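You operate a simulated robot arm through the tools that you are given. There is no shell and no other tool. Be economical: measure what you need, move in short steps, check, and stop when the job is done.

You are at the controls of a simulated robot arm. One attempt, no reset.

JOB
Press the white cap home on the slide's post with the lever.
Fine: draw the slide out again at the end.

It is judged by the outcome, as a careful person would: the job done as asked, and still so three seconds after it is handed in. It fails if anything else is knocked over, pushed out of place, dropped, spilled or broken. A push-on lid holds only when it is set on centred and level and pressed home; a screw cap is set on level and turned clockwise until tight.

ROBOT AND FRAMES
A 6-joint arm with a two-finger parallel gripper, fixed in place. Base frame: the origin is at the foot of the arm, x ahead of it, y to its left, z up; the work surface is at about z = 0. Units: mm, degrees, N and s.
With the tool pointing down near the work surface it reaches from about 140 to 580 mm from the base axis. Its first joint turns from -66.0 to 66.0 degrees. Payload 2.1 kg.
Tool frame: the origin (TCP) lies between the finger pads and is the grasp point; the fingertips stand 30 mm ahead of it; z points along the fingers, y is the line along which they close. The gripper opens to 94 mm. The fingers are 28 mm wide and 10 mm thick; the gripper's body (50 by 96 mm) begins 55 mm behind the TCP.
Orientation is told as [roll, pitch, yaw] about the base's x, y, z axes, in that order, counted from this pose: with the fingers straight down and closing along the base's y, the tool's x points along the base's -x, its y along +y and its z along -z.

CONTROLS
- The arm moves only by the tool drive_tool. Its argument "targets" is a list of rows, each an object of numbers (a shift or turn left out is 0, a gripper value left out holds the last): "tx", "ty", "tz": the shift along the tool's x, y, z in mm; "rx", "ry", "rz": the turn, a rotation vector about the tool's x, y, z in degrees. In form: [{"tx": .., "ty": .., "tz": .., "rx": .., "ry": .., "rz": ..}, ...]. A call has 1 to 12 rows; each row shifts and turns the commanded pose from where the row before left it, along the tool's axes as they then stand. "claw" is the gripper command, from -1 (fully open) to 1 (shut), values between in proportion, set as the call begins (left out, the last holds). Each row takes 0.2 s and may step no farther than 50 mm and 8.6 degrees from the row before; otherwise, or with a gripper value out of range, the whole call is refused. Where a pose cannot be reached the arm comes as near as it can. A force on the tool above 40 N (or 10 N above the force at the start of the call, whichever is more), or a blocked arm, ends the call early, and 0.2 s more pass. Each finger travels about 72 mm/s and halts on what it meets, pressing with about 20 N; the grip force reading is that of the motor and also rises with nothing between the fingers. The clock runs only during rows and for 0.2 s after the last one: add rows that do not move to give the fingers time. The reply holds the time, the measured pose of the TCP, the force on the tool along the base axes, the opening and the grip force, in the units named above and with some noise.
- Cameras (640 x 400 px; columns grow to the right, rows downward): "scene" is fixed at [73, -393.6, 481.9]; the picture's right is [0.57, -0.82, 0.00], its down [-0.51, -0.35, -0.79] and it looks along [0.65, 0.45, -0.62] (base axes); focal length 214 px, centre (320, 200). "wrist" rides on the gripper at [76, 14, -102] in the tool frame; the picture's right is [-0.18, 0.98, 0.00], its down [-0.75, -0.14, -0.64] and it looks along [-0.63, -0.12, 0.77] (tool axes); focal length 243 px, centre (320, 200). There is no depth. A picture from a camera that has moved, and an enlarged one, comes with that camera's place and axes in the base frame and with its lens.
- get_image(camera): a new picture of that camera. It takes no simulated time.
- close_up(camera, box): a new picture of the part [left, top, right, bottom] of that camera's present view, enlarged. It takes no simulated time.
- sign_off(): hands the job in; it is judged then, once.

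Work in short steps. Places have to be worked out from the pictures, the camera data and where the tool is seen: move nearer, look again, correct. Check each grasp and each placing, and mend what went wrong. You have 120 turns and 84 pictures in all, those below and enlarged ones among them. Open the gripper and draw the arm clear of the work before you hand the job in, unless the task says otherwise; then end with one line.

The tools are called after "Call:" as name(argument=value, ...) on one line, values as JSON. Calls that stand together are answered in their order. drive_tool: Moves the arm, as the interface text tells. Its arguments: {"type":"object","properties":{"targets":{"type":"array","items":{"type":"object","properties":{"tx":{"type":"number"},"ty":{"type":"number"},"tz":{"type":"number"},"rx":{"type":"number"},"ry":{"type":"number"},"rz":{"type":"number"}}}},"claw":{"type":"number"}},"required":["targets"]} The other tools are called the same way: get_image (camera) takes a picture; close_up (camera, box) takes an enlarged picture of a part of a camera's view; sign_off () hands the job in.

At the start:

```text
time: 0.0
tcp_pos: [186.1, -196.8, 350.2]
tool_rot: [0.0, 0.0, 0.0]
ft_force: [0.0, -0.4, 0.7]
grip_width: 94.0
finger_force: 0.0
```

scene: 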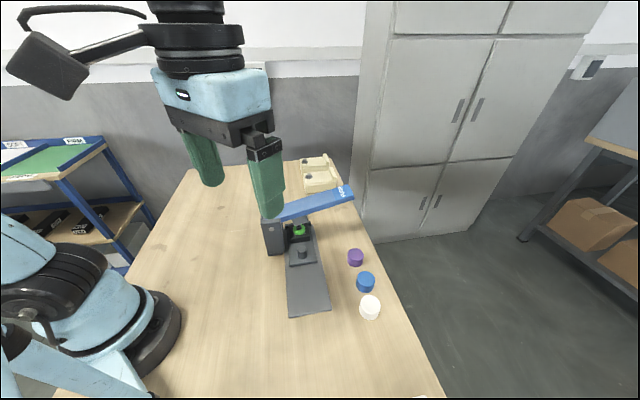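
wrist: 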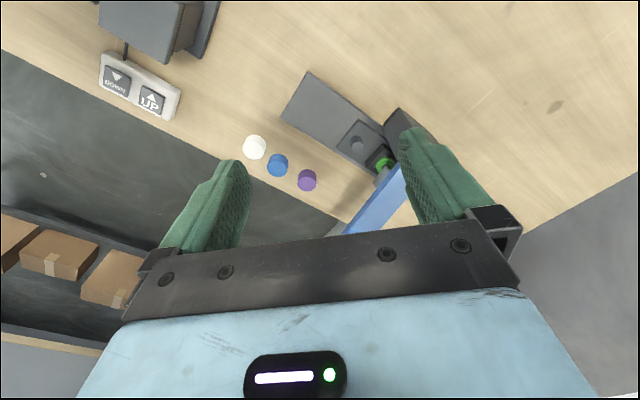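

I start by enlarging the scene around the press to understand its parts.

Call:
close_up(camera="scene", box=[240, 140, 400, 340])

Call:
close_up(camera="wrist", box=[220, 50, 480, 250])

```text
2.00 times, centred on (320, 240) of scene
camera zoom: at [73.0, -393.6, 481.9], right [0.57, -0.82, 0.0], down [-0.51, -0.35, -0.79], along [0.65, 0.45, -0.62], focal length 429 px, centre (320, 120)
```

zoom: 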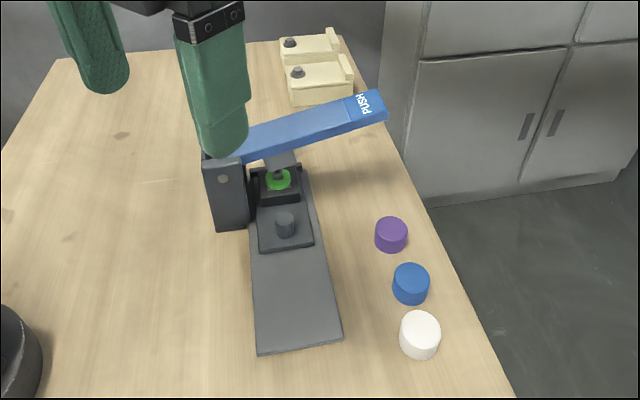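

```text
2.00 times, centred on (350, 150) of wrist
camera zoom: at [110.2, -181.8, 454.3], right [0.18, 0.98, 0.0], down [0.75, -0.14, 0.64], along [0.63, -0.12, -0.77], focal length 485 px, centre (260, 300)
```

zoom: 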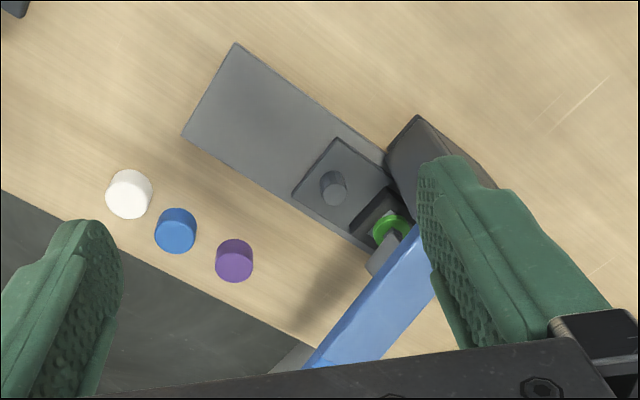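

The carriage with its post is drawn out, with the ram under the blue lever further in. Rough estimates are white cap at (317,-355) and post at (335,-152). I move down for a closer look at the press.

Call:
drive_tool(targets=[{"tx": -5, "ty": 11, "tz": 30}, {"tx": -5, "ty": 11, "tz": 30}, {"tx": -5, "ty": 11, "tz": 30}, {"tx": -5, "ty": 11, "tz": 30}, {"tx": -5, "ty": 11, "tz": 30}, {"tx": -5, "ty": 11, "tz": 30}])

Call:
get_image(camera="wrist")

Call:
close_up(camera="scene", box=[255, 180, 355, 260])

```text
time: 1.4
tcp_pos: [217.4, -129.4, 173.3]
tool_rot: [-0.1, -0.1, 0.1]
ft_force: [0.4, 0.0, -0.3]
grip_width: 93.9
finger_force: 0.0
```

```text
79 pictures are left
camera wrist: at [140.0, -114.0, 277.2], right [0.18, 0.98, 0.0], down [0.75, -0.14, 0.64], along [0.63, -0.12, -0.77], focal length 243 px, centre (320, 200)
```

wrist: 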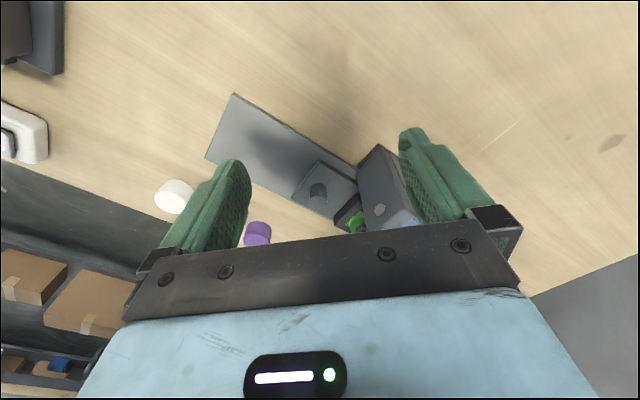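

```text
5.00 times, centred on (305, 220) of scene
camera zoom: at [73.0, -393.6, 481.9], right [0.57, -0.82, 0.0], down [-0.51, -0.35, -0.79], along [0.65, 0.45, -0.62], focal length 1072 px, centre (395, 100)
```

zoom: 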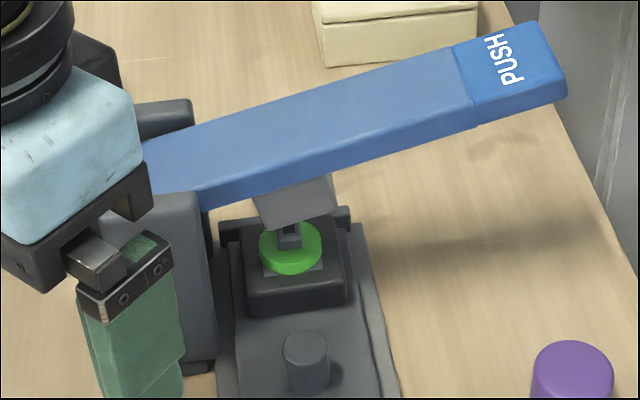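

The green pad seems to be the ram's foot, just above a dark block. I turn the wrist along the slide axis and tilt to look in under the lever.

Call:
drive_tool(targets=[{"rz": -7.5}, {"rz": -7.5}, {"rz": -7.5}, {"rz": -7.5}, {"rz": -7.5}, {"rz": -7.5}, {"tx": -3.5, "ty": -34, "tz": 21}, {"tx": -3.5, "ty": -34, "tz": 21}, {"tx": -3.5, "ty": -34, "tz": 21}])

Call:
drive_tool(targets=[{"ry": -6.25}, {"ry": -6.25}, {"ry": -6.25}, {"ry": -6.25}])

Call:
get_image(camera="wrist")

```text
time: 3.4
tcp_pos: [293.6, -195.1, 105.7]
tool_rot: [0.1, -0.1, 45.0]
ft_force: [-0.7, -0.6, -0.2]
grip_width: 93.8
finger_force: 0.1
```

```text
time: 4.4
tcp_pos: [295.5, -195.3, 106.9]
tool_rot: [0.0, -25.1, 45.0]
ft_force: [0.4, -0.4, 0.4]
grip_width: 94.1
finger_force: 0.1
```

```text
77 pictures are left
camera wrist: at [205.4, -264.2, 168.7], right [-0.58, 0.81, 0.08], down [0.39, 0.19, 0.9], along [0.72, 0.55, -0.43], focal length 243 px, centre (320, 200)
```

wrist: 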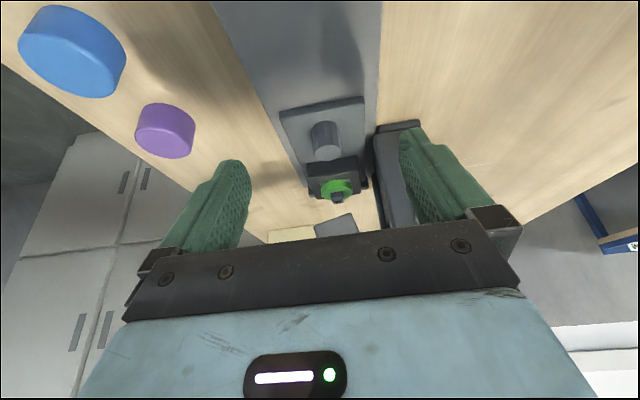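

Call:
close_up(camera="wrist", box=[250, 80, 410, 250])

```text
2.35 times, centred on (330, 165) of wrist
camera zoom: at [205.4, -264.2, 168.7], right [-0.58, 0.81, 0.08], down [0.39, 0.19, 0.9], along [0.72, 0.55, -0.43], focal length 571 px, centre (296, 282)
```

zoom: 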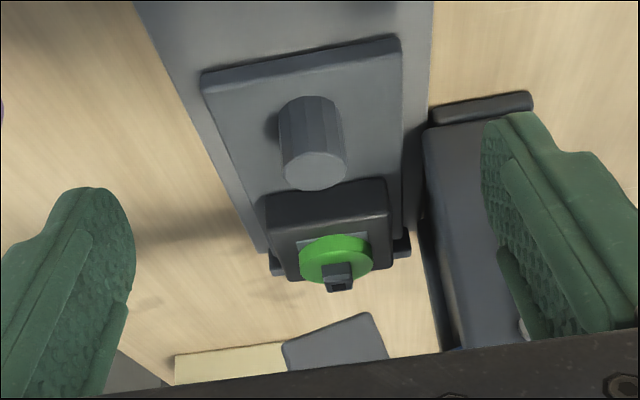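

Call:
close_up(camera="wrist", box=[300, 140, 380, 190])

Call:
close_up(camera="wrist", box=[300, 170, 380, 220])

Call:
close_up(camera="scene", box=[280, 205, 328, 235])

Call:
close_up(camera="scene", box=[290, 145, 370, 195])

```text
8.00 times, centred on (340, 165) of wrist
camera zoom: at [205.4, -264.2, 168.7], right [-0.58, 0.81, 0.08], down [0.39, 0.19, 0.9], along [0.72, 0.55, -0.43], focal length 1941 px, centre (160, 480)
```

zoom: 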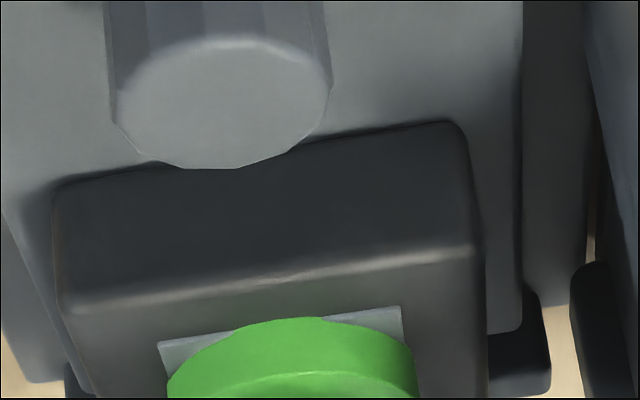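

```text
8.00 times, centred on (340, 195) of wrist
camera zoom: at [205.4, -264.2, 168.7], right [-0.58, 0.81, 0.08], down [0.39, 0.19, 0.9], along [0.72, 0.55, -0.43], focal length 1941 px, centre (160, 240)
```

zoom: 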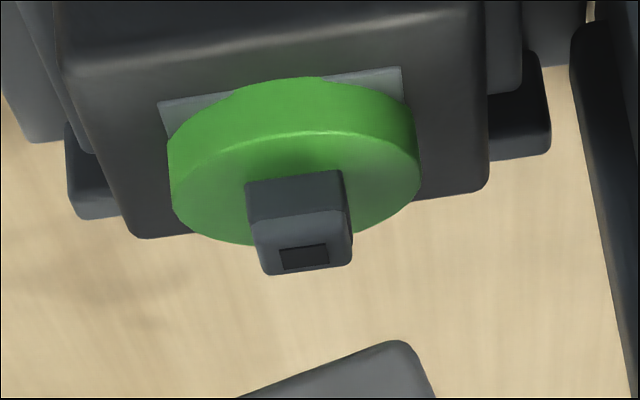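

```text
13.33 times, centred on (304, 220) of scene
camera zoom: at [73.0, -393.6, 481.9], right [0.57, -0.82, 0.0], down [-0.51, -0.35, -0.79], along [0.65, 0.45, -0.62], focal length 2860 px, centre (533, -67)
```

zoom: 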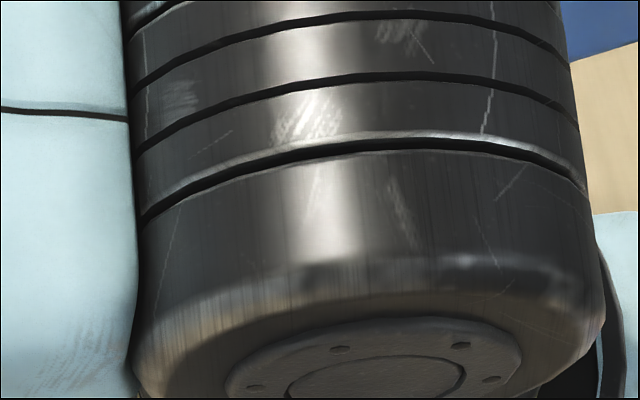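

```text
8.00 times, centred on (330, 170) of scene
camera zoom: at [73.0, -393.6, 481.9], right [0.57, -0.82, 0.0], down [-0.51, -0.35, -0.79], along [0.65, 0.45, -0.62], focal length 1716 px, centre (240, 440)
```

zoom: 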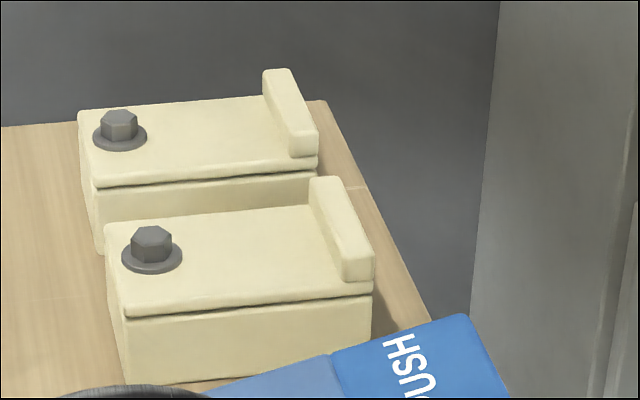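

The dark block with a green disc and knob sits under the ram, on or at the end of the carriage. I view it from the other side before touching anything.

Call:
drive_tool(targets=[{"rx": -3.38, "rz": -7.25}, {"rx": -3.38, "rz": -7.25}, {"rx": -3.38, "rz": -7.25}, {"rx": -3.38, "rz": -7.25}, {"rx": -3.38, "rz": -7.25}, {"tx": 8.3, "ty": -27.4}, {"tx": 8.3, "ty": -27.4}, {"tx": 8.3, "ty": -27.4}])

Call:
get_image(camera="wrist")

```text
time: 6.2
tcp_pos: [377.8, -223.5, 101.0]
tool_rot: [0.1, -25.0, 85.0]
ft_force: [-0.6, 0.9, 1.2]
grip_width: 93.8
finger_force: 0.2
```

```text
71 pictures are left
camera wrist: at [351.7, -334.1, 161.2], right [-0.96, 0.25, 0.08], down [0.18, 0.4, 0.9], along [0.2, 0.88, -0.43], focal length 243 px, centre (320, 200)
```

wrist: 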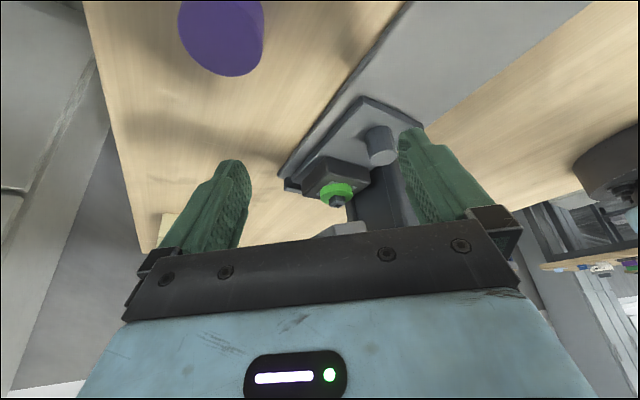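

Call:
close_up(camera="wrist", box=[260, 80, 440, 240])

Call:
close_up(camera="wrist", box=[270, 150, 390, 240])

Call:
close_up(camera="scene", box=[240, 180, 400, 280])

```text
2.50 times, centred on (350, 160) of wrist
camera zoom: at [351.7, -334.1, 161.2], right [-0.96, 0.25, 0.08], down [0.18, 0.4, 0.9], along [0.2, 0.88, -0.43], focal length 606 px, centre (245, 300)
```

zoom: 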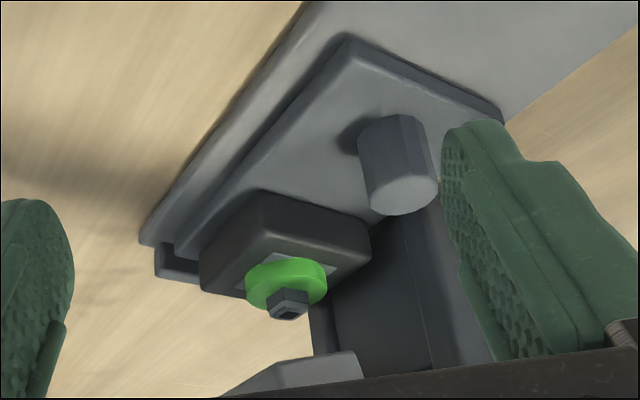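

```text
4.44 times, centred on (330, 195) of wrist
camera zoom: at [351.7, -334.1, 161.2], right [-0.96, 0.25, 0.08], down [0.18, 0.4, 0.9], along [0.2, 0.88, -0.43], focal length 1078 px, centre (276, 222)
```

zoom: 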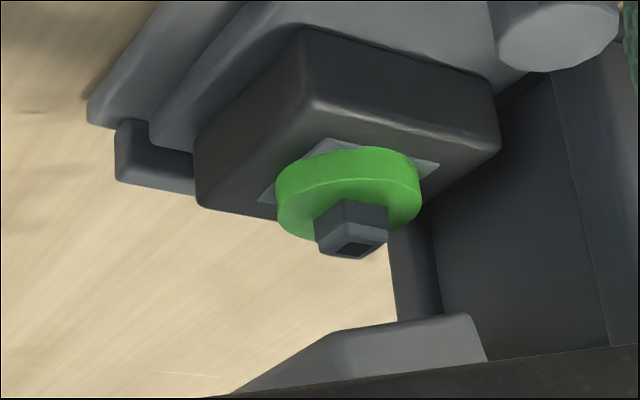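

```text
4.00 times, centred on (320, 230) of scene
camera zoom: at [73.0, -393.6, 481.9], right [0.57, -0.82, 0.0], down [-0.51, -0.35, -0.79], along [0.65, 0.45, -0.62], focal length 858 px, centre (320, 80)
```

zoom: 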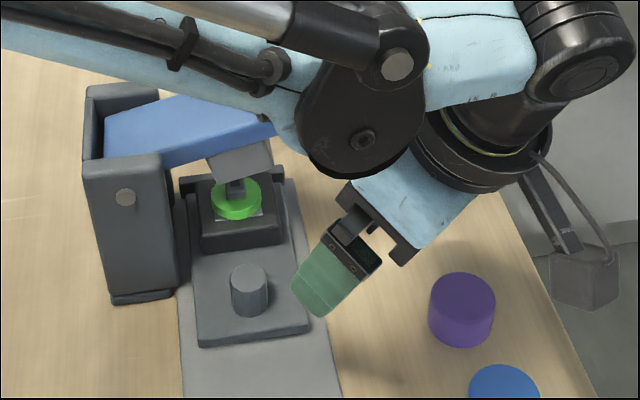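

The carriage appears to sit against the base's rear bar with the track extending outward. I untilt, lift and turn to yaw 55 so I can come over the post clear of the column.

Call:
drive_tool(targets=[{"tz": -20, "ry": 6.25}, {"tz": -20, "ry": 6.25}, {"tz": -20, "ry": 6.25}, {"tz": -20, "ry": 6.25}, {"rz": 7.5}, {"rz": 7.5}, {"rz": 7.5}, {"rz": 7.5}], claw=-0.3)

Call:
get_image(camera="wrist")

```text
time: 8.0
tcp_pos: [374.2, -246.2, 174.2]
tool_rot: [-0.1, -0.1, 54.8]
ft_force: [-0.5, 0.3, 0.6]
grip_width: 61.1
finger_force: 0.1
```

```text
67 pictures are left
camera wrist: at [318.5, -300.2, 278.0], right [-0.7, 0.72, 0.0], down [0.55, 0.54, 0.64], along [0.46, 0.45, -0.77], focal length 243 px, centre (320, 200)
```

wrist: 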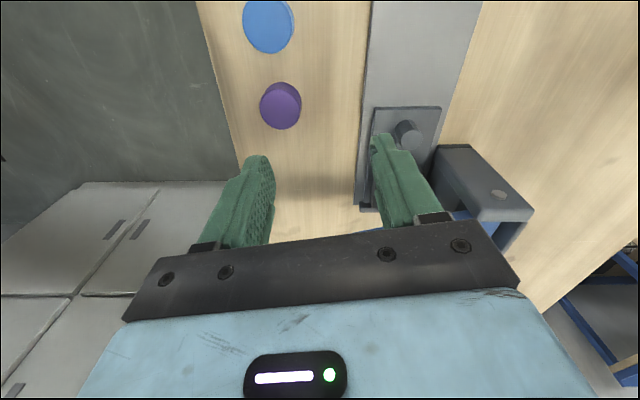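

I move above the post.

Call:
drive_tool(targets=[{"tx": -18.5, "ty": 28.8, "tz": 5}, {"tx": -18.5, "ty": 28.8, "tz": 5}, {"tx": -18.5, "ty": 28.8, "tz": 5}, {}])

Call:
get_image(camera="wrist")

Call:
close_up(camera="scene", box=[240, 160, 400, 260])

```text
time: 9.0
tcp_pos: [335.3, -151.4, 159.0]
tool_rot: [0.0, 0.1, 54.9]
ft_force: [0.3, -0.3, 0.4]
grip_width: 61.1
finger_force: 0.0
```

```text
66 pictures are left
camera wrist: at [278.9, -205.4, 262.5], right [-0.7, 0.71, 0.0], down [0.55, 0.54, 0.64], along [0.46, 0.45, -0.77], focal length 243 px, centre (320, 200)
```

wrist: 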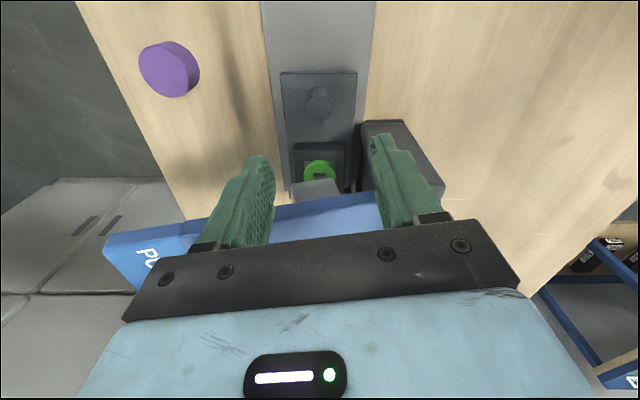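

```text
4.00 times, centred on (320, 210) of scene
camera zoom: at [73.0, -393.6, 481.9], right [0.57, -0.82, 0.0], down [-0.51, -0.35, -0.79], along [0.65, 0.45, -0.62], focal length 858 px, centre (320, 160)
```

zoom: 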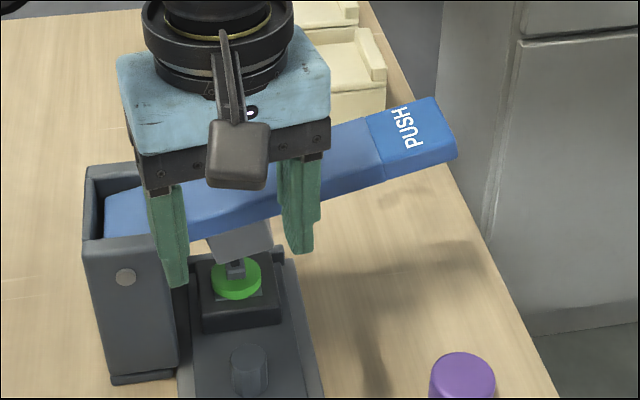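

Post confirmed at about (338.5,-148.5), top z≈40. I descend around it; clearance to column and lever is about 10 mm.

Call:
drive_tool(targets=[{"tz": 21}, {"tz": 21}, {"tz": 21}, {"tz": 20}, {"tz": 15}, {"tz": 7}, {}])

Call:
get_image(camera="wrist")

Call:
close_up(camera="scene", box=[240, 190, 400, 290])

```text
time: 10.6
tcp_pos: [336.1, -151.1, 53.5]
tool_rot: [0.0, 0.0, 54.9]
ft_force: [0.3, -3.1, 5.5]
grip_width: 61.2
finger_force: 0.1
```

```text
64 pictures are left
camera wrist: at [280.3, -205.0, 157.3], right [-0.7, 0.71, 0.0], down [0.55, 0.54, 0.64], along [0.46, 0.45, -0.77], focal length 243 px, centre (320, 200)
```

wrist: 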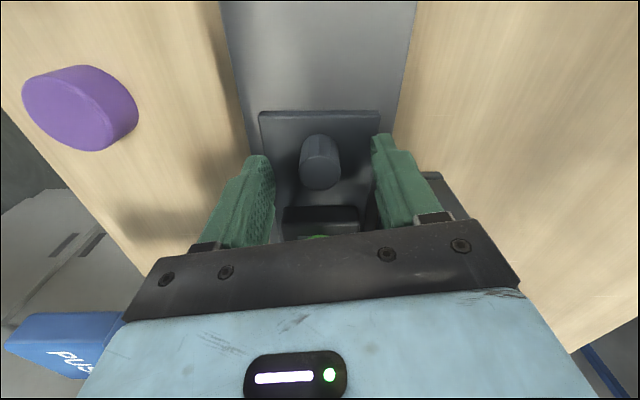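

```text
4.00 times, centred on (320, 240) of scene
camera zoom: at [73.0, -393.6, 481.9], right [0.57, -0.82, 0.0], down [-0.51, -0.35, -0.79], along [0.65, 0.45, -0.62], focal length 858 px, centre (320, 40)
```

zoom: 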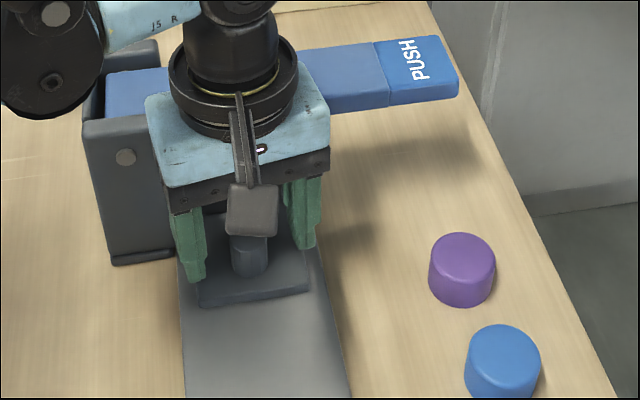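

The scene shows the lever has been pushed down a bit and there's 5 N on the tool, so the gripper body is touching the lever. I back straight up.

Call:
drive_tool(targets=[{"tz": -15}, {"tz": -20}, {"tz": -20}, {"tz": -20}, {"tz": -20}, {}])

Call:
close_up(camera="scene", box=[240, 160, 400, 260])

Call:
get_image(camera="wrist")

```text
time: 12.0
tcp_pos: [337.3, -151.1, 149.6]
tool_rot: [0.0, 0.0, 55.1]
ft_force: [-0.3, -0.2, -0.4]
grip_width: 61.0
finger_force: 0.1
```

```text
4.00 times, centred on (320, 210) of scene
camera zoom: at [73.0, -393.6, 481.9], right [0.57, -0.82, 0.0], down [-0.51, -0.35, -0.79], along [0.65, 0.45, -0.62], focal length 858 px, centre (320, 160)
```

zoom: 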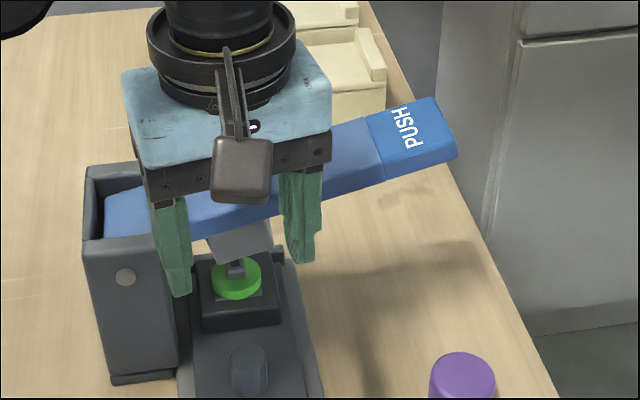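

```text
61 pictures are left
camera wrist: at [281.0, -204.9, 252.8], right [-0.7, 0.71, 0.0], down [0.55, 0.54, 0.64], along [0.46, 0.45, -0.77], focal length 243 px, centre (320, 200)
```

wrist: 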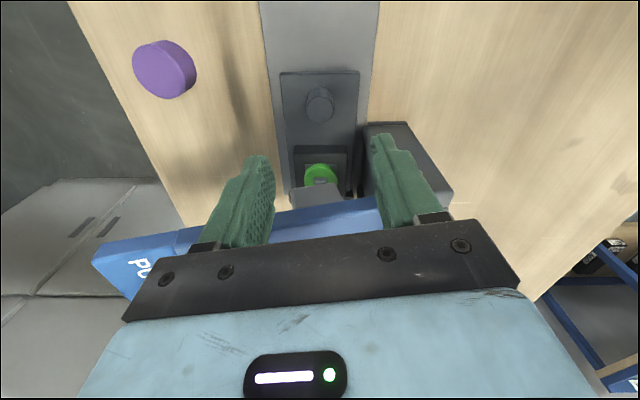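

The lever sprang back to rest and nothing was disturbed. I'll use yaw 45 with a 25° tilt so the body leans outward, away from the lever and column, then descend on the post.

Call:
drive_tool(targets=[{"rz": 5}, {"rz": 5}, {"ry": -6.25}, {"ry": -6.25}, {"ry": -6.25}, {"ry": -6.25}, {"tx": 10, "tz": 17}, {"tx": 10, "tz": 17}, {"tx": 10, "tz": 17}, {"tx": 9, "tz": 16}, {}])

Call:
get_image(camera="wrist")

Call:
close_up(camera="scene", box=[240, 190, 400, 290])

```text
time: 14.4
tcp_pos: [330.8, -156.7, 71.4]
tool_rot: [0.0, -25.1, 45.0]
ft_force: [0.8, 0.2, 0.0]
grip_width: 61.0
finger_force: 0.0
```

```text
60 pictures are left
camera wrist: at [241.0, -224.6, 133.4], right [-0.58, 0.81, 0.08], down [0.39, 0.19, 0.9], along [0.72, 0.55, -0.43], focal length 243 px, centre (320, 200)
```

wrist: 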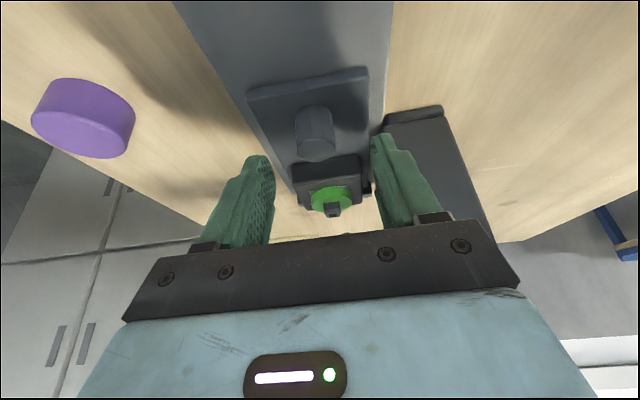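

```text
4.00 times, centred on (320, 240) of scene
camera zoom: at [73.0, -393.6, 481.9], right [0.57, -0.82, 0.0], down [-0.51, -0.35, -0.79], along [0.65, 0.45, -0.62], focal length 858 px, centre (320, 40)
```

zoom: 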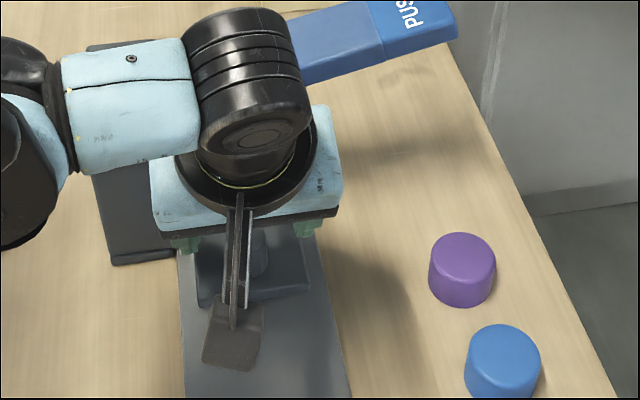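

Clear of lever and column. I lower the last 16 mm and close softly on the post.

Call:
drive_tool(targets=[{"tx": 3.4, "tz": 7.2}, {"tx": 3.4, "tz": 7.2}, {}])

Call:
drive_tool(targets=[{}, {}, {}], claw=0.6)

Call:
get_image(camera="wrist")

```text
time: 15.2
tcp_pos: [329.8, -155.1, 58.1]
tool_rot: [-0.1, -25.0, 45.1]
ft_force: [0.2, 0.7, -1.2]
grip_width: 61.2
finger_force: 0.2
```

```text
time: 16.0
tcp_pos: [330.6, -156.8, 57.7]
tool_rot: [-0.1, -25.1, 45.0]
ft_force: [8.6, -8.7, -3.1]
grip_width: 25.5
finger_force: 6.0
```

```text
58 pictures are left
camera wrist: at [240.3, -224.8, 118.6], right [-0.58, 0.81, 0.08], down [0.39, 0.19, 0.9], along [0.72, 0.55, -0.43], focal length 243 px, centre (320, 200)
```

wrist: 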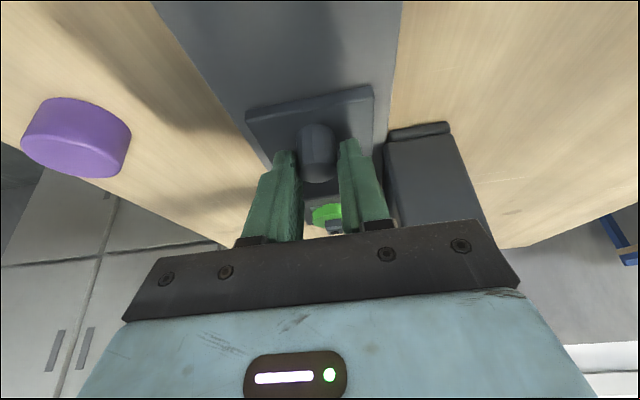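

A side force of about 12 N says I'm off-centre laterally; I ease toward it and tighten.

Call:
drive_tool(targets=[{"ty": -1}, {"ty": -1}, {}])

Call:
drive_tool(targets=[{}, {}], claw=1)

```text
time: 16.8
tcp_pos: [331.5, -156.8, 56.7]
tool_rot: [0.1, -25.1, 45.0]
ft_force: [-8.3, -1.7, 24.3]
grip_width: 23.5
finger_force: 45.0
```

```text
time: 17.5
tcp_pos: [331.8, -155.9, 56.8]
tool_rot: [0.1, -25.0, 44.9]
ft_force: [-2.3, -0.3, 3.9]
grip_width: 23.7
finger_force: 44.9
stopped in row 2: the force on the tool passed its limit (the readings are from after the stop); the commanded pose is now the measured one
```

Post gripped (23.6 mm). I try drawing the slide outward gently, 8 mm.

Call:
drive_tool(targets=[{"tx": 1.8, "tz": -0.85}, {"tx": 1.8, "tz": -0.85}, {"tx": 1.8, "tz": -0.85}, {"tx": 1.8, "tz": -0.85}, {}])

Call:
get_image(camera="wrist")

```text
time: 18.7
tcp_pos: [325.6, -163.4, 56.7]
tool_rot: [0.2, -25.0, 45.0]
ft_force: [4.5, -1.4, -13.7]
grip_width: 23.4
finger_force: 45.0
```

```text
57 pictures are left
camera wrist: at [235.7, -231.3, 118.6], right [-0.58, 0.81, 0.08], down [0.39, 0.19, 0.9], along [0.72, 0.55, -0.43], focal length 243 px, centre (320, 200)
```

wrist: 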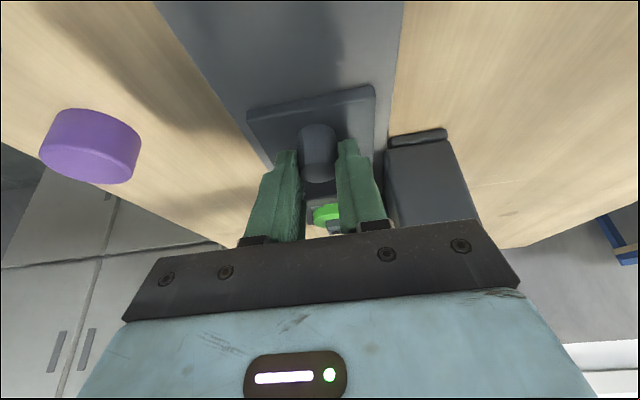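

The slide moves freely and the dark block rides with it. I draw it further out, about 60 mm, then look.

Call:
drive_tool(targets=[{"tx": 9.1, "tz": -4.0}, {"tx": 9.1, "tz": -4.2}, {"tx": 9.1, "tz": -4.2}, {"tx": 9.1, "tz": -4.2}, {"tx": 9.1, "tz": -4.2}, {"tx": 9.1, "tz": -4.2}, {}])

Call:
get_image(camera="wrist")

Call:
close_up(camera="scene", box=[240, 190, 400, 310])

```text
time: 20.1
tcp_pos: [283.4, -203.9, 56.7]
tool_rot: [0.0, -25.3, 45.0]
ft_force: [-0.8, -0.3, 7.5]
grip_width: 23.3
finger_force: 45.0
stopped in row 7: the force on the tool passed its limit (the readings are from after the stop); the commanded pose is now the measured one
```

```text
56 pictures are left
camera wrist: at [193.3, -273.7, 117.8], right [-0.58, 0.81, 0.08], down [0.39, 0.19, 0.9], along [0.72, 0.55, -0.42], focal length 243 px, centre (320, 200)
```

wrist: 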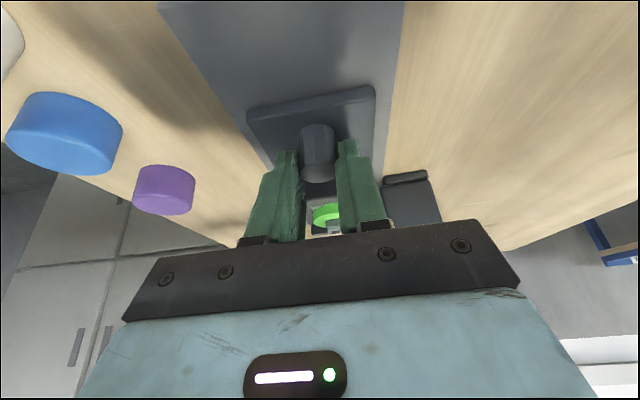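

```text
3.33 times, centred on (320, 250) of scene
camera zoom: at [73.0, -393.5, 482.0], right [0.57, -0.82, 0.0], down [-0.51, -0.35, -0.79], along [0.65, 0.45, -0.62], focal length 715 px, centre (320, 33)
```

zoom: 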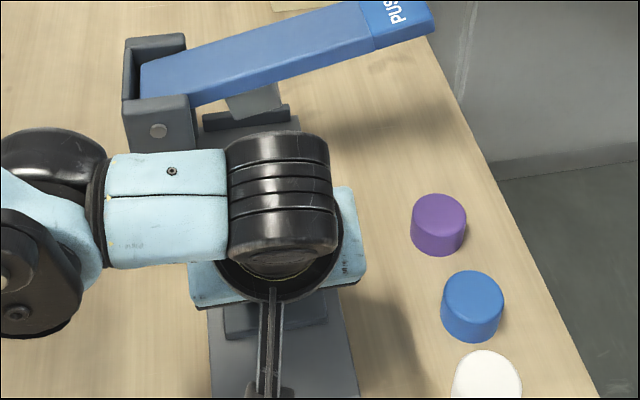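

The slide came out about 68 mm and reached some resistance. I release and back off to view the whole thing.

Call:
drive_tool(targets=[{}, {}, {}], claw=-0.3)

Call:
drive_tool(targets=[{"tz": -15}, {"tz": -25}, {"tz": -25, "ry": 6.25}, {"tz": -25, "ry": 6.25}, {"ry": 6.25}, {"ry": 6.25}])

Call:
get_image(camera="wrist")

Call:
close_up(camera="scene", box=[240, 190, 400, 310])

```text
time: 20.9
tcp_pos: [283.6, -204.6, 57.1]
tool_rot: [0.1, -25.3, 45.0]
ft_force: [0.5, -0.1, -0.1]
grip_width: 61.1
finger_force: 0.1
```

```text
time: 22.3
tcp_pos: [256.8, -229.9, 138.7]
tool_rot: [0.1, -0.2, 45.0]
ft_force: [0.5, -0.2, 0.0]
grip_width: 61.1
finger_force: 0.1
```

```text
54 pictures are left
camera wrist: at [192.7, -273.6, 241.5], right [-0.57, 0.82, 0.0], down [0.63, 0.43, 0.64], along [0.53, 0.37, -0.76], focal length 243 px, centre (320, 200)
```

wrist: 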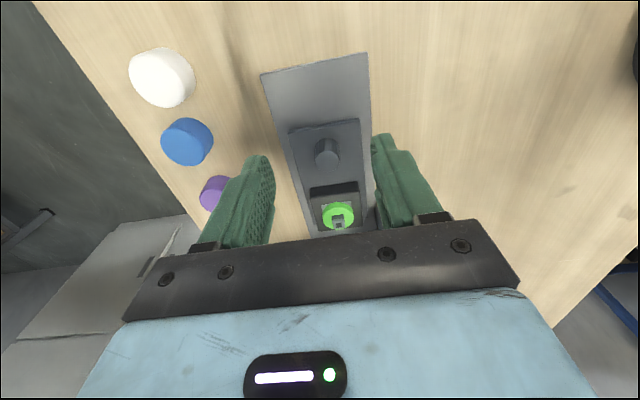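

```text
3.33 times, centred on (320, 250) of scene
camera zoom: at [73.0, -393.6, 481.9], right [0.57, -0.82, 0.0], down [-0.51, -0.35, -0.79], along [0.65, 0.45, -0.62], focal length 715 px, centre (320, 33)
```

zoom: 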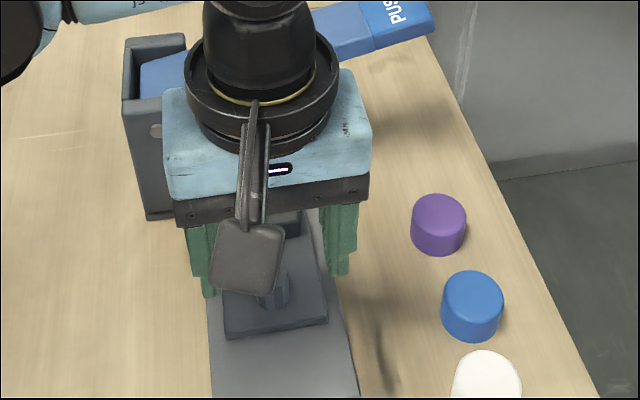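

The arm hides the view from the scene camera; I move it aside (up and toward the base) to see the slide, block and rear bar clearly.

Call:
drive_tool(targets=[{"tx": 20, "ty": 40, "tz": -20}, {"tx": 20, "ty": 40, "tz": -20}, {"tx": 20, "ty": 35, "tz": -20}])

Call:
close_up(camera="scene", box=[255, 200, 351, 260])

Call:
get_image(camera="scene")

```text
time: 23.1
tcp_pos: [135.3, -192.2, 202.1]
tool_rot: [0.1, -0.3, 45.2]
ft_force: [0.5, 0.6, -0.2]
grip_width: 61.1
finger_force: 0.0
```

```text
6.67 times, centred on (303, 230) of scene
camera zoom: at [73.0, -393.6, 481.9], right [0.57, -0.82, 0.0], down [-0.51, -0.35, -0.79], along [0.65, 0.45, -0.62], focal length 1430 px, centre (433, 0)
```

zoom: 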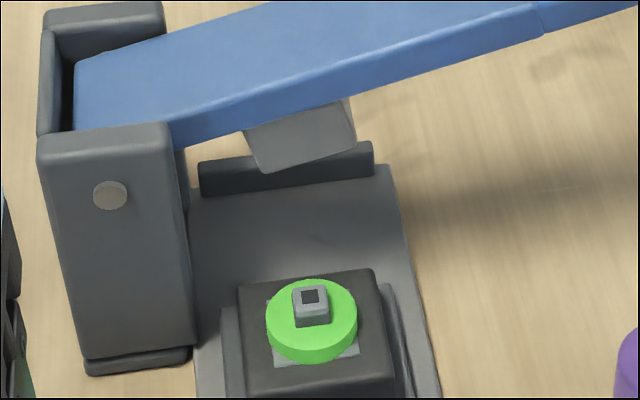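

```text
51 pictures are left
```

scene: 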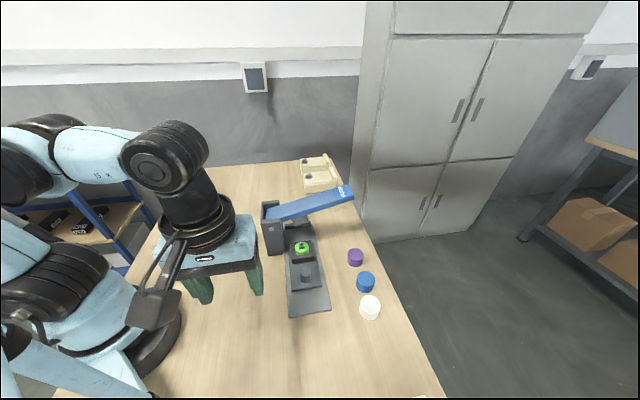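

Now it's clear: the rear bar is the base's end stop, and with the slide fully in the ram stood over the green/black block. So the grey cylinder is the slide's pull handle and the small stem on the block is the post (a switch stem taking a button cap). The slide is already drawn out, so I go over the white cap.

Call:
drive_tool(targets=[{"tx": -2.2, "ty": -40.7}, {"tx": -2.2, "ty": -40.7}, {"tx": -2.2, "ty": -40.7, "tz": 0}, {"tx": -2.2, "ty": -40.7, "tz": 10}, {"tx": -2.2, "ty": -40.7, "tz": 20}, {"tx": -2.2, "ty": -40.7, "tz": 20}, {}], claw=-1)

Call:
get_image(camera="wrist")

Call:
close_up(camera="scene", box=[340, 280, 404, 320])

```text
time: 24.7
tcp_pos: [318.5, -352.3, 148.9]
tool_rot: [0.1, -0.3, 45.0]
ft_force: [-0.2, -0.2, -1.0]
grip_width: 93.8
finger_force: 0.0
```

```text
50 pictures are left
camera wrist: at [253.5, -396.6, 251.8], right [-0.57, 0.82, 0.0], down [0.63, 0.43, 0.65], along [0.53, 0.37, -0.76], focal length 243 px, centre (320, 200)
```

wrist: 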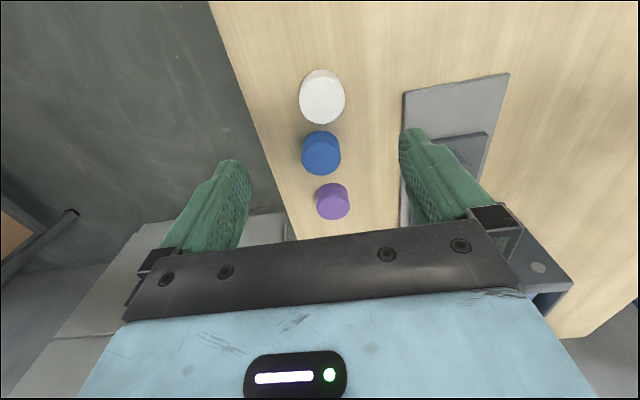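

```text
10.00 times, centred on (372, 300) of scene
camera zoom: at [73.0, -393.6, 481.9], right [0.57, -0.82, 0.0], down [-0.51, -0.35, -0.79], along [0.65, 0.45, -0.62], focal length 2145 px, centre (-200, -800)
```

zoom: 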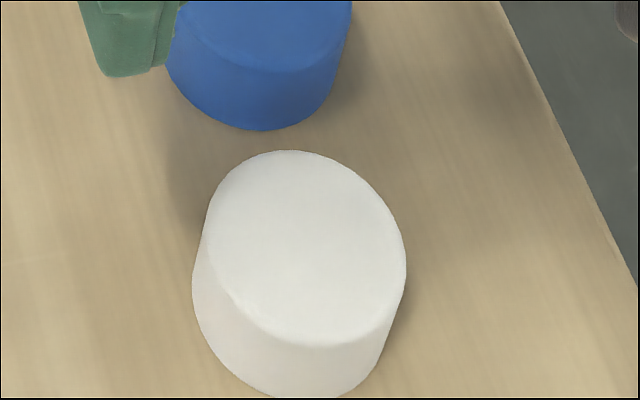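

The white cap is about 44 mm across and 23 mm high, near (315,-353). I descend part-way and re-check its centring between the fingers.

Call:
drive_tool(targets=[{"tz": 20, "tx": 3}, {"tz": 20}, {"tz": 20}, {"tz": 10}, {}])

Call:
get_image(camera="wrist")

Call:
close_up(camera="scene", box=[324, 260, 420, 320])

```text
time: 25.9
tcp_pos: [313.1, -355.6, 77.5]
tool_rot: [0.2, -0.2, 45.0]
ft_force: [0.4, 0.5, 0.0]
grip_width: 94.0
finger_force: 0.0
```

```text
48 pictures are left
camera wrist: at [248.8, -399.0, 181.5], right [-0.57, 0.82, 0.0], down [0.63, 0.43, 0.65], along [0.53, 0.37, -0.76], focal length 243 px, centre (320, 200)
```

wrist: 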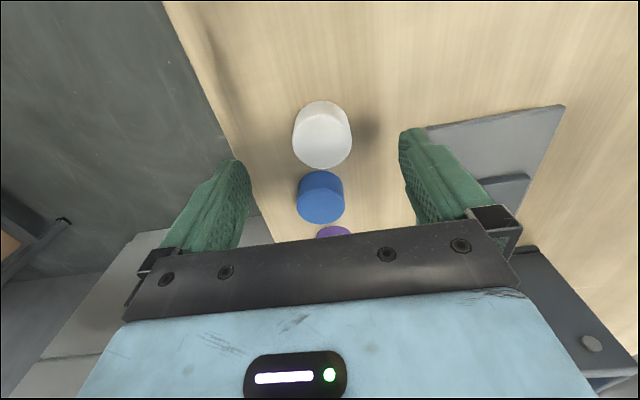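

```text
6.67 times, centred on (372, 290) of scene
camera zoom: at [73.0, -393.6, 481.9], right [0.57, -0.82, 0.0], down [-0.51, -0.35, -0.79], along [0.65, 0.45, -0.62], focal length 1430 px, centre (-27, -400)
```

zoom: 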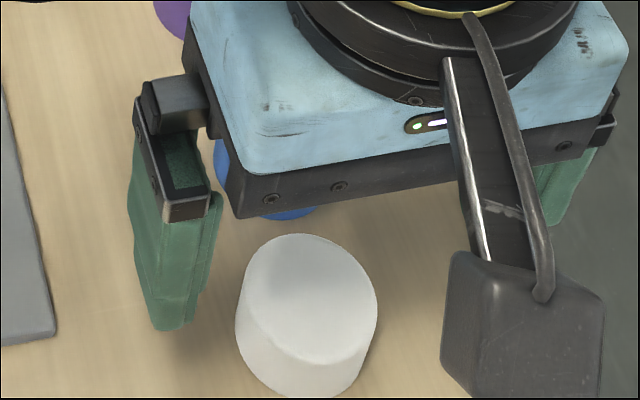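

The cap is at about (314.5,-352.5). I correct slightly, descend to z≈36 and close.

Call:
drive_tool(targets=[{"tx": -3, "ty": 1, "tz": 14}, {"tz": 14}, {"tz": 10}, {"tz": 3.5}, {}])

Call:
drive_tool(targets=[{}, {}, {}, {}], claw=0.5)

Call:
get_image(camera="wrist")

```text
time: 27.1
tcp_pos: [316.8, -352.6, 35.1]
tool_rot: [0.2, -0.2, 45.0]
ft_force: [0.3, -0.9, -0.7]
grip_width: 94.0
finger_force: 0.0
```

```text
time: 28.1
tcp_pos: [316.3, -352.3, 36.8]
tool_rot: [0.1, -0.3, 45.0]
ft_force: [-0.5, -0.6, -1.0]
grip_width: 40.4
finger_force: 20.2
```

```text
46 pictures are left
camera wrist: at [251.7, -396.9, 139.8], right [-0.57, 0.82, 0.0], down [0.63, 0.43, 0.65], along [0.53, 0.37, -0.76], focal length 243 px, centre (320, 200)
```

wrist: 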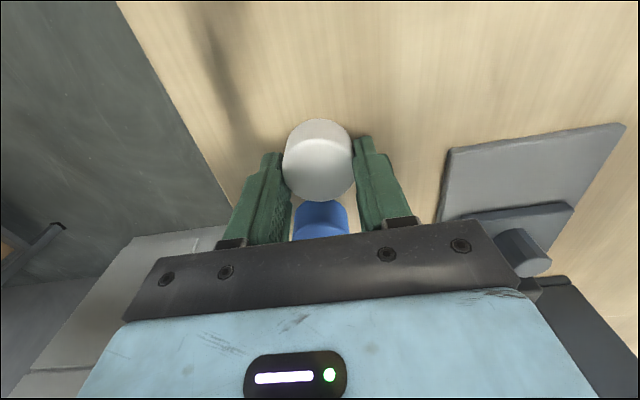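

Cap held (40.4 mm). I lift it clear and measure where it sits in the grip.

Call:
drive_tool(targets=[{"tz": -8}, {"tz": -20}, {"tz": -30}, {"tz": -30}, {}])

Call:
close_up(camera="wrist", box=[240, 100, 400, 220])

Call:
close_up(camera="scene", box=[310, 200, 438, 280])

```text
time: 29.3
tcp_pos: [315.6, -353.8, 125.2]
tool_rot: [0.1, -0.3, 45.0]
ft_force: [0.5, 0.4, -0.4]
grip_width: 23.4
finger_force: 0.0
```

```text
3.33 times, centred on (320, 160) of wrist
camera zoom: at [250.4, -397.7, 227.8], right [-0.57, 0.82, 0.0], down [0.63, 0.43, 0.65], along [0.53, 0.37, -0.76], focal length 809 px, centre (320, 333)
```

zoom: 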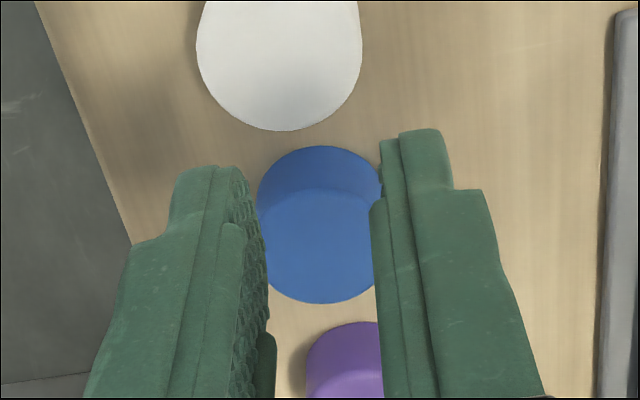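

```text
5.00 times, centred on (374, 240) of scene
camera zoom: at [73.0, -393.6, 481.9], right [0.57, -0.82, 0.0], down [-0.51, -0.35, -0.79], along [0.65, 0.45, -0.62], focal length 1072 px, centre (50, 0)
```

zoom: 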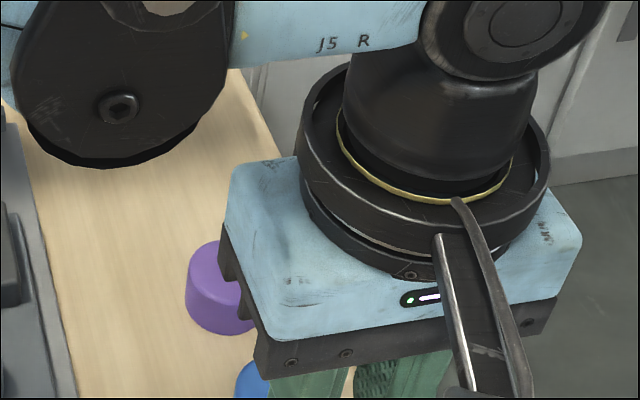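

The cap slipped out and stayed on the table; I was gripping it off-centre. I reopen and locate it again.

Call:
drive_tool(targets=[{}, {}, {}, {}], claw=-1)

Call:
close_up(camera="wrist", box=[240, 40, 400, 140])

Call:
close_up(camera="scene", box=[324, 270, 420, 330])

```text
time: 30.3
tcp_pos: [315.9, -352.5, 124.3]
tool_rot: [0.1, -0.4, 45.0]
ft_force: [0.2, 0.2, 0.0]
grip_width: 93.9
finger_force: 0.0
```

```text
4.00 times, centred on (320, 90) of wrist
camera zoom: at [250.5, -397.7, 227.4], right [-0.57, 0.82, 0.0], down [0.63, 0.43, 0.65], along [0.53, 0.37, -0.76], focal length 970 px, centre (320, 640)
```

zoom: 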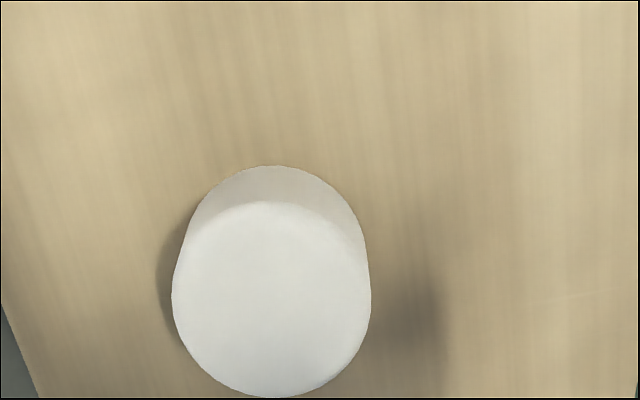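

```text
6.67 times, centred on (372, 300) of scene
camera zoom: at [73.0, -393.6, 481.9], right [0.57, -0.82, 0.0], down [-0.51, -0.35, -0.79], along [0.65, 0.45, -0.62], focal length 1430 px, centre (-27, -467)
```

zoom: 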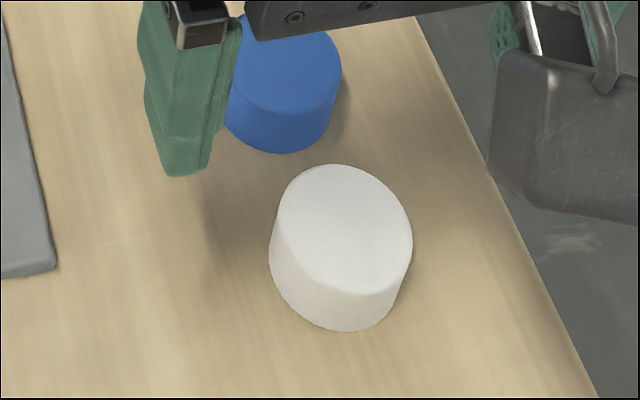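

The cap is now near (322,-362). I realign, go a bit lower, and close fully this time.

Call:
drive_tool(targets=[{"tx": 2.6, "ty": -11.1, "tz": 20}, {"tz": 22}, {}])

Call:
get_image(camera="wrist")

```text
time: 31.1
tcp_pos: [321.9, -362.4, 81.5]
tool_rot: [0.1, -0.3, 45.0]
ft_force: [-0.4, -0.4, -0.4]
grip_width: 93.8
finger_force: 0.1
```

```text
41 pictures are left
camera wrist: at [257.2, -405.4, 185.2], right [-0.57, 0.82, 0.0], down [0.63, 0.43, 0.65], along [0.53, 0.37, -0.76], focal length 243 px, centre (320, 200)
```

wrist: 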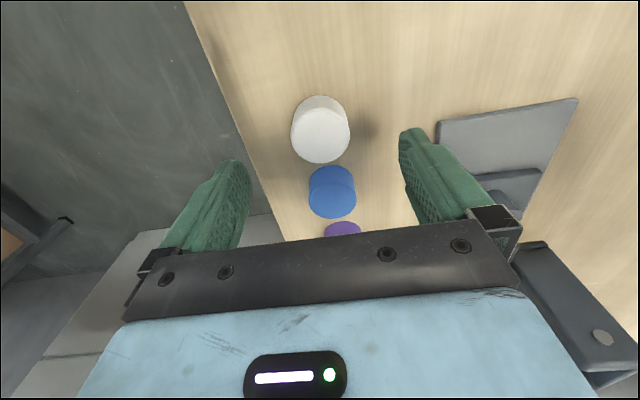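

By projection the cap is centred laterally and about 2 mm behind the TCP. I correct, descend to z≈33 and close fully.

Call:
drive_tool(targets=[{"tx": 2, "tz": 16}, {"tz": 16}, {"tz": 12}, {"tz": 4}, {}])

Call:
drive_tool(targets=[{}, {}, {}, {}, {}], claw=1)

Call:
drive_tool(targets=[{"tz": -3}, {"tz": -5}, {"tz": -5}, {}])

Call:
get_image(camera="wrist")

```text
time: 32.3
tcp_pos: [322.9, -362.8, 35.9]
tool_rot: [0.1, -0.3, 45.0]
ft_force: [-0.4, 0.0, 0.3]
grip_width: 93.8
finger_force: 0.1
```

```text
time: 33.5
tcp_pos: [322.6, -364.5, 35.1]
tool_rot: [0.0, -0.3, 45.0]
ft_force: [0.1, 0.3, 0.6]
grip_width: 39.5
finger_force: 20.1
```

```text
time: 34.5
tcp_pos: [322.1, -363.3, 48.7]
tool_rot: [0.1, -0.4, 44.9]
ft_force: [-0.1, 0.0, -0.4]
grip_width: 39.8
finger_force: 19.9
```

```text
40 pictures are left
camera wrist: at [256.3, -407.5, 151.7], right [-0.57, 0.82, 0.0], down [0.63, 0.43, 0.65], along [0.53, 0.37, -0.76], focal length 243 px, centre (320, 200)
```

wrist: 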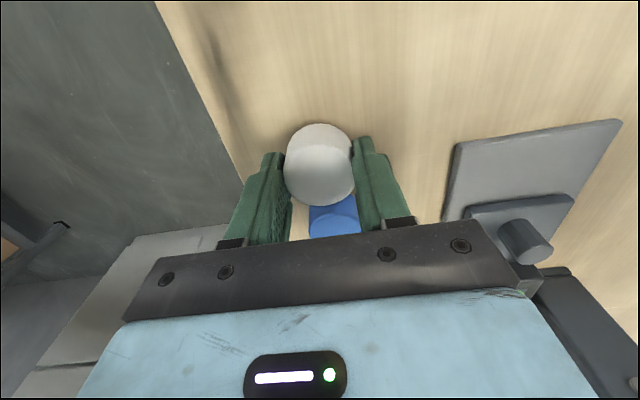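

It's held at 39.8 mm with 20 N. I lift more gently and check the grip.

Call:
drive_tool(targets=[{"tz": -8}, {"tz": -10}, {"tz": -12}, {"tz": -12}, {"tz": -12}, {"tz": -12}, {"tz": -10}, {}])

Call:
close_up(camera="wrist", box=[256, 110, 384, 210])

```text
time: 36.3
tcp_pos: [319.0, -366.3, 123.7]
tool_rot: [0.1, -0.3, 45.0]
ft_force: [0.2, -0.3, 0.4]
grip_width: 39.6
finger_force: 19.6
```

```text
4.00 times, centred on (320, 160) of wrist
camera zoom: at [255.0, -409.8, 226.9], right [-0.57, 0.82, 0.0], down [0.63, 0.43, 0.65], along [0.53, 0.37, -0.76], focal length 970 px, centre (320, 360)
```

zoom: 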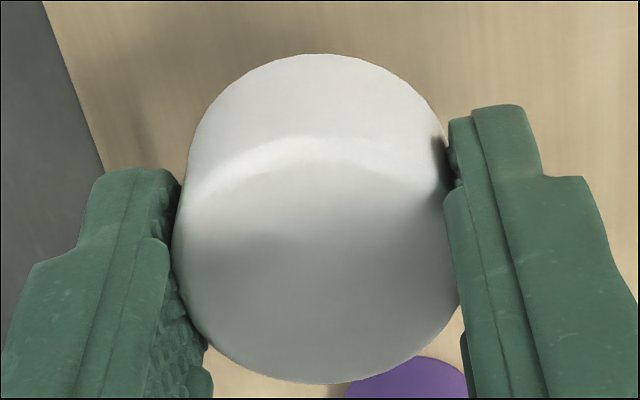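

The cap is held centred and level. But the stem is now at about the spot where my gripper body would hit the lever, so the slide should come further out first. I set the cap back down gently.

Call:
drive_tool(targets=[{"ty": 5, "tz": 15}, {"tz": 20}, {"tz": 20}, {"tz": 15}, {"tz": 10}, {"tz": 4}, {"tz": 3}, {}])

```text
time: 38.1
tcp_pos: [317.8, -361.6, 37.0]
tool_rot: [0.2, -0.3, 44.9]
ft_force: [-0.1, 0.2, -0.1]
grip_width: 39.7
finger_force: 20.4
```

Call:
drive_tool(targets=[{"tz": 1}, {"tz": 1}, {}])

```text
time: 38.9
tcp_pos: [316.7, -359.4, 35.6]
tool_rot: [0.1, -0.2, 45.1]
ft_force: [-0.1, 0.3, 9.1]
grip_width: 39.6
finger_force: 19.8
```

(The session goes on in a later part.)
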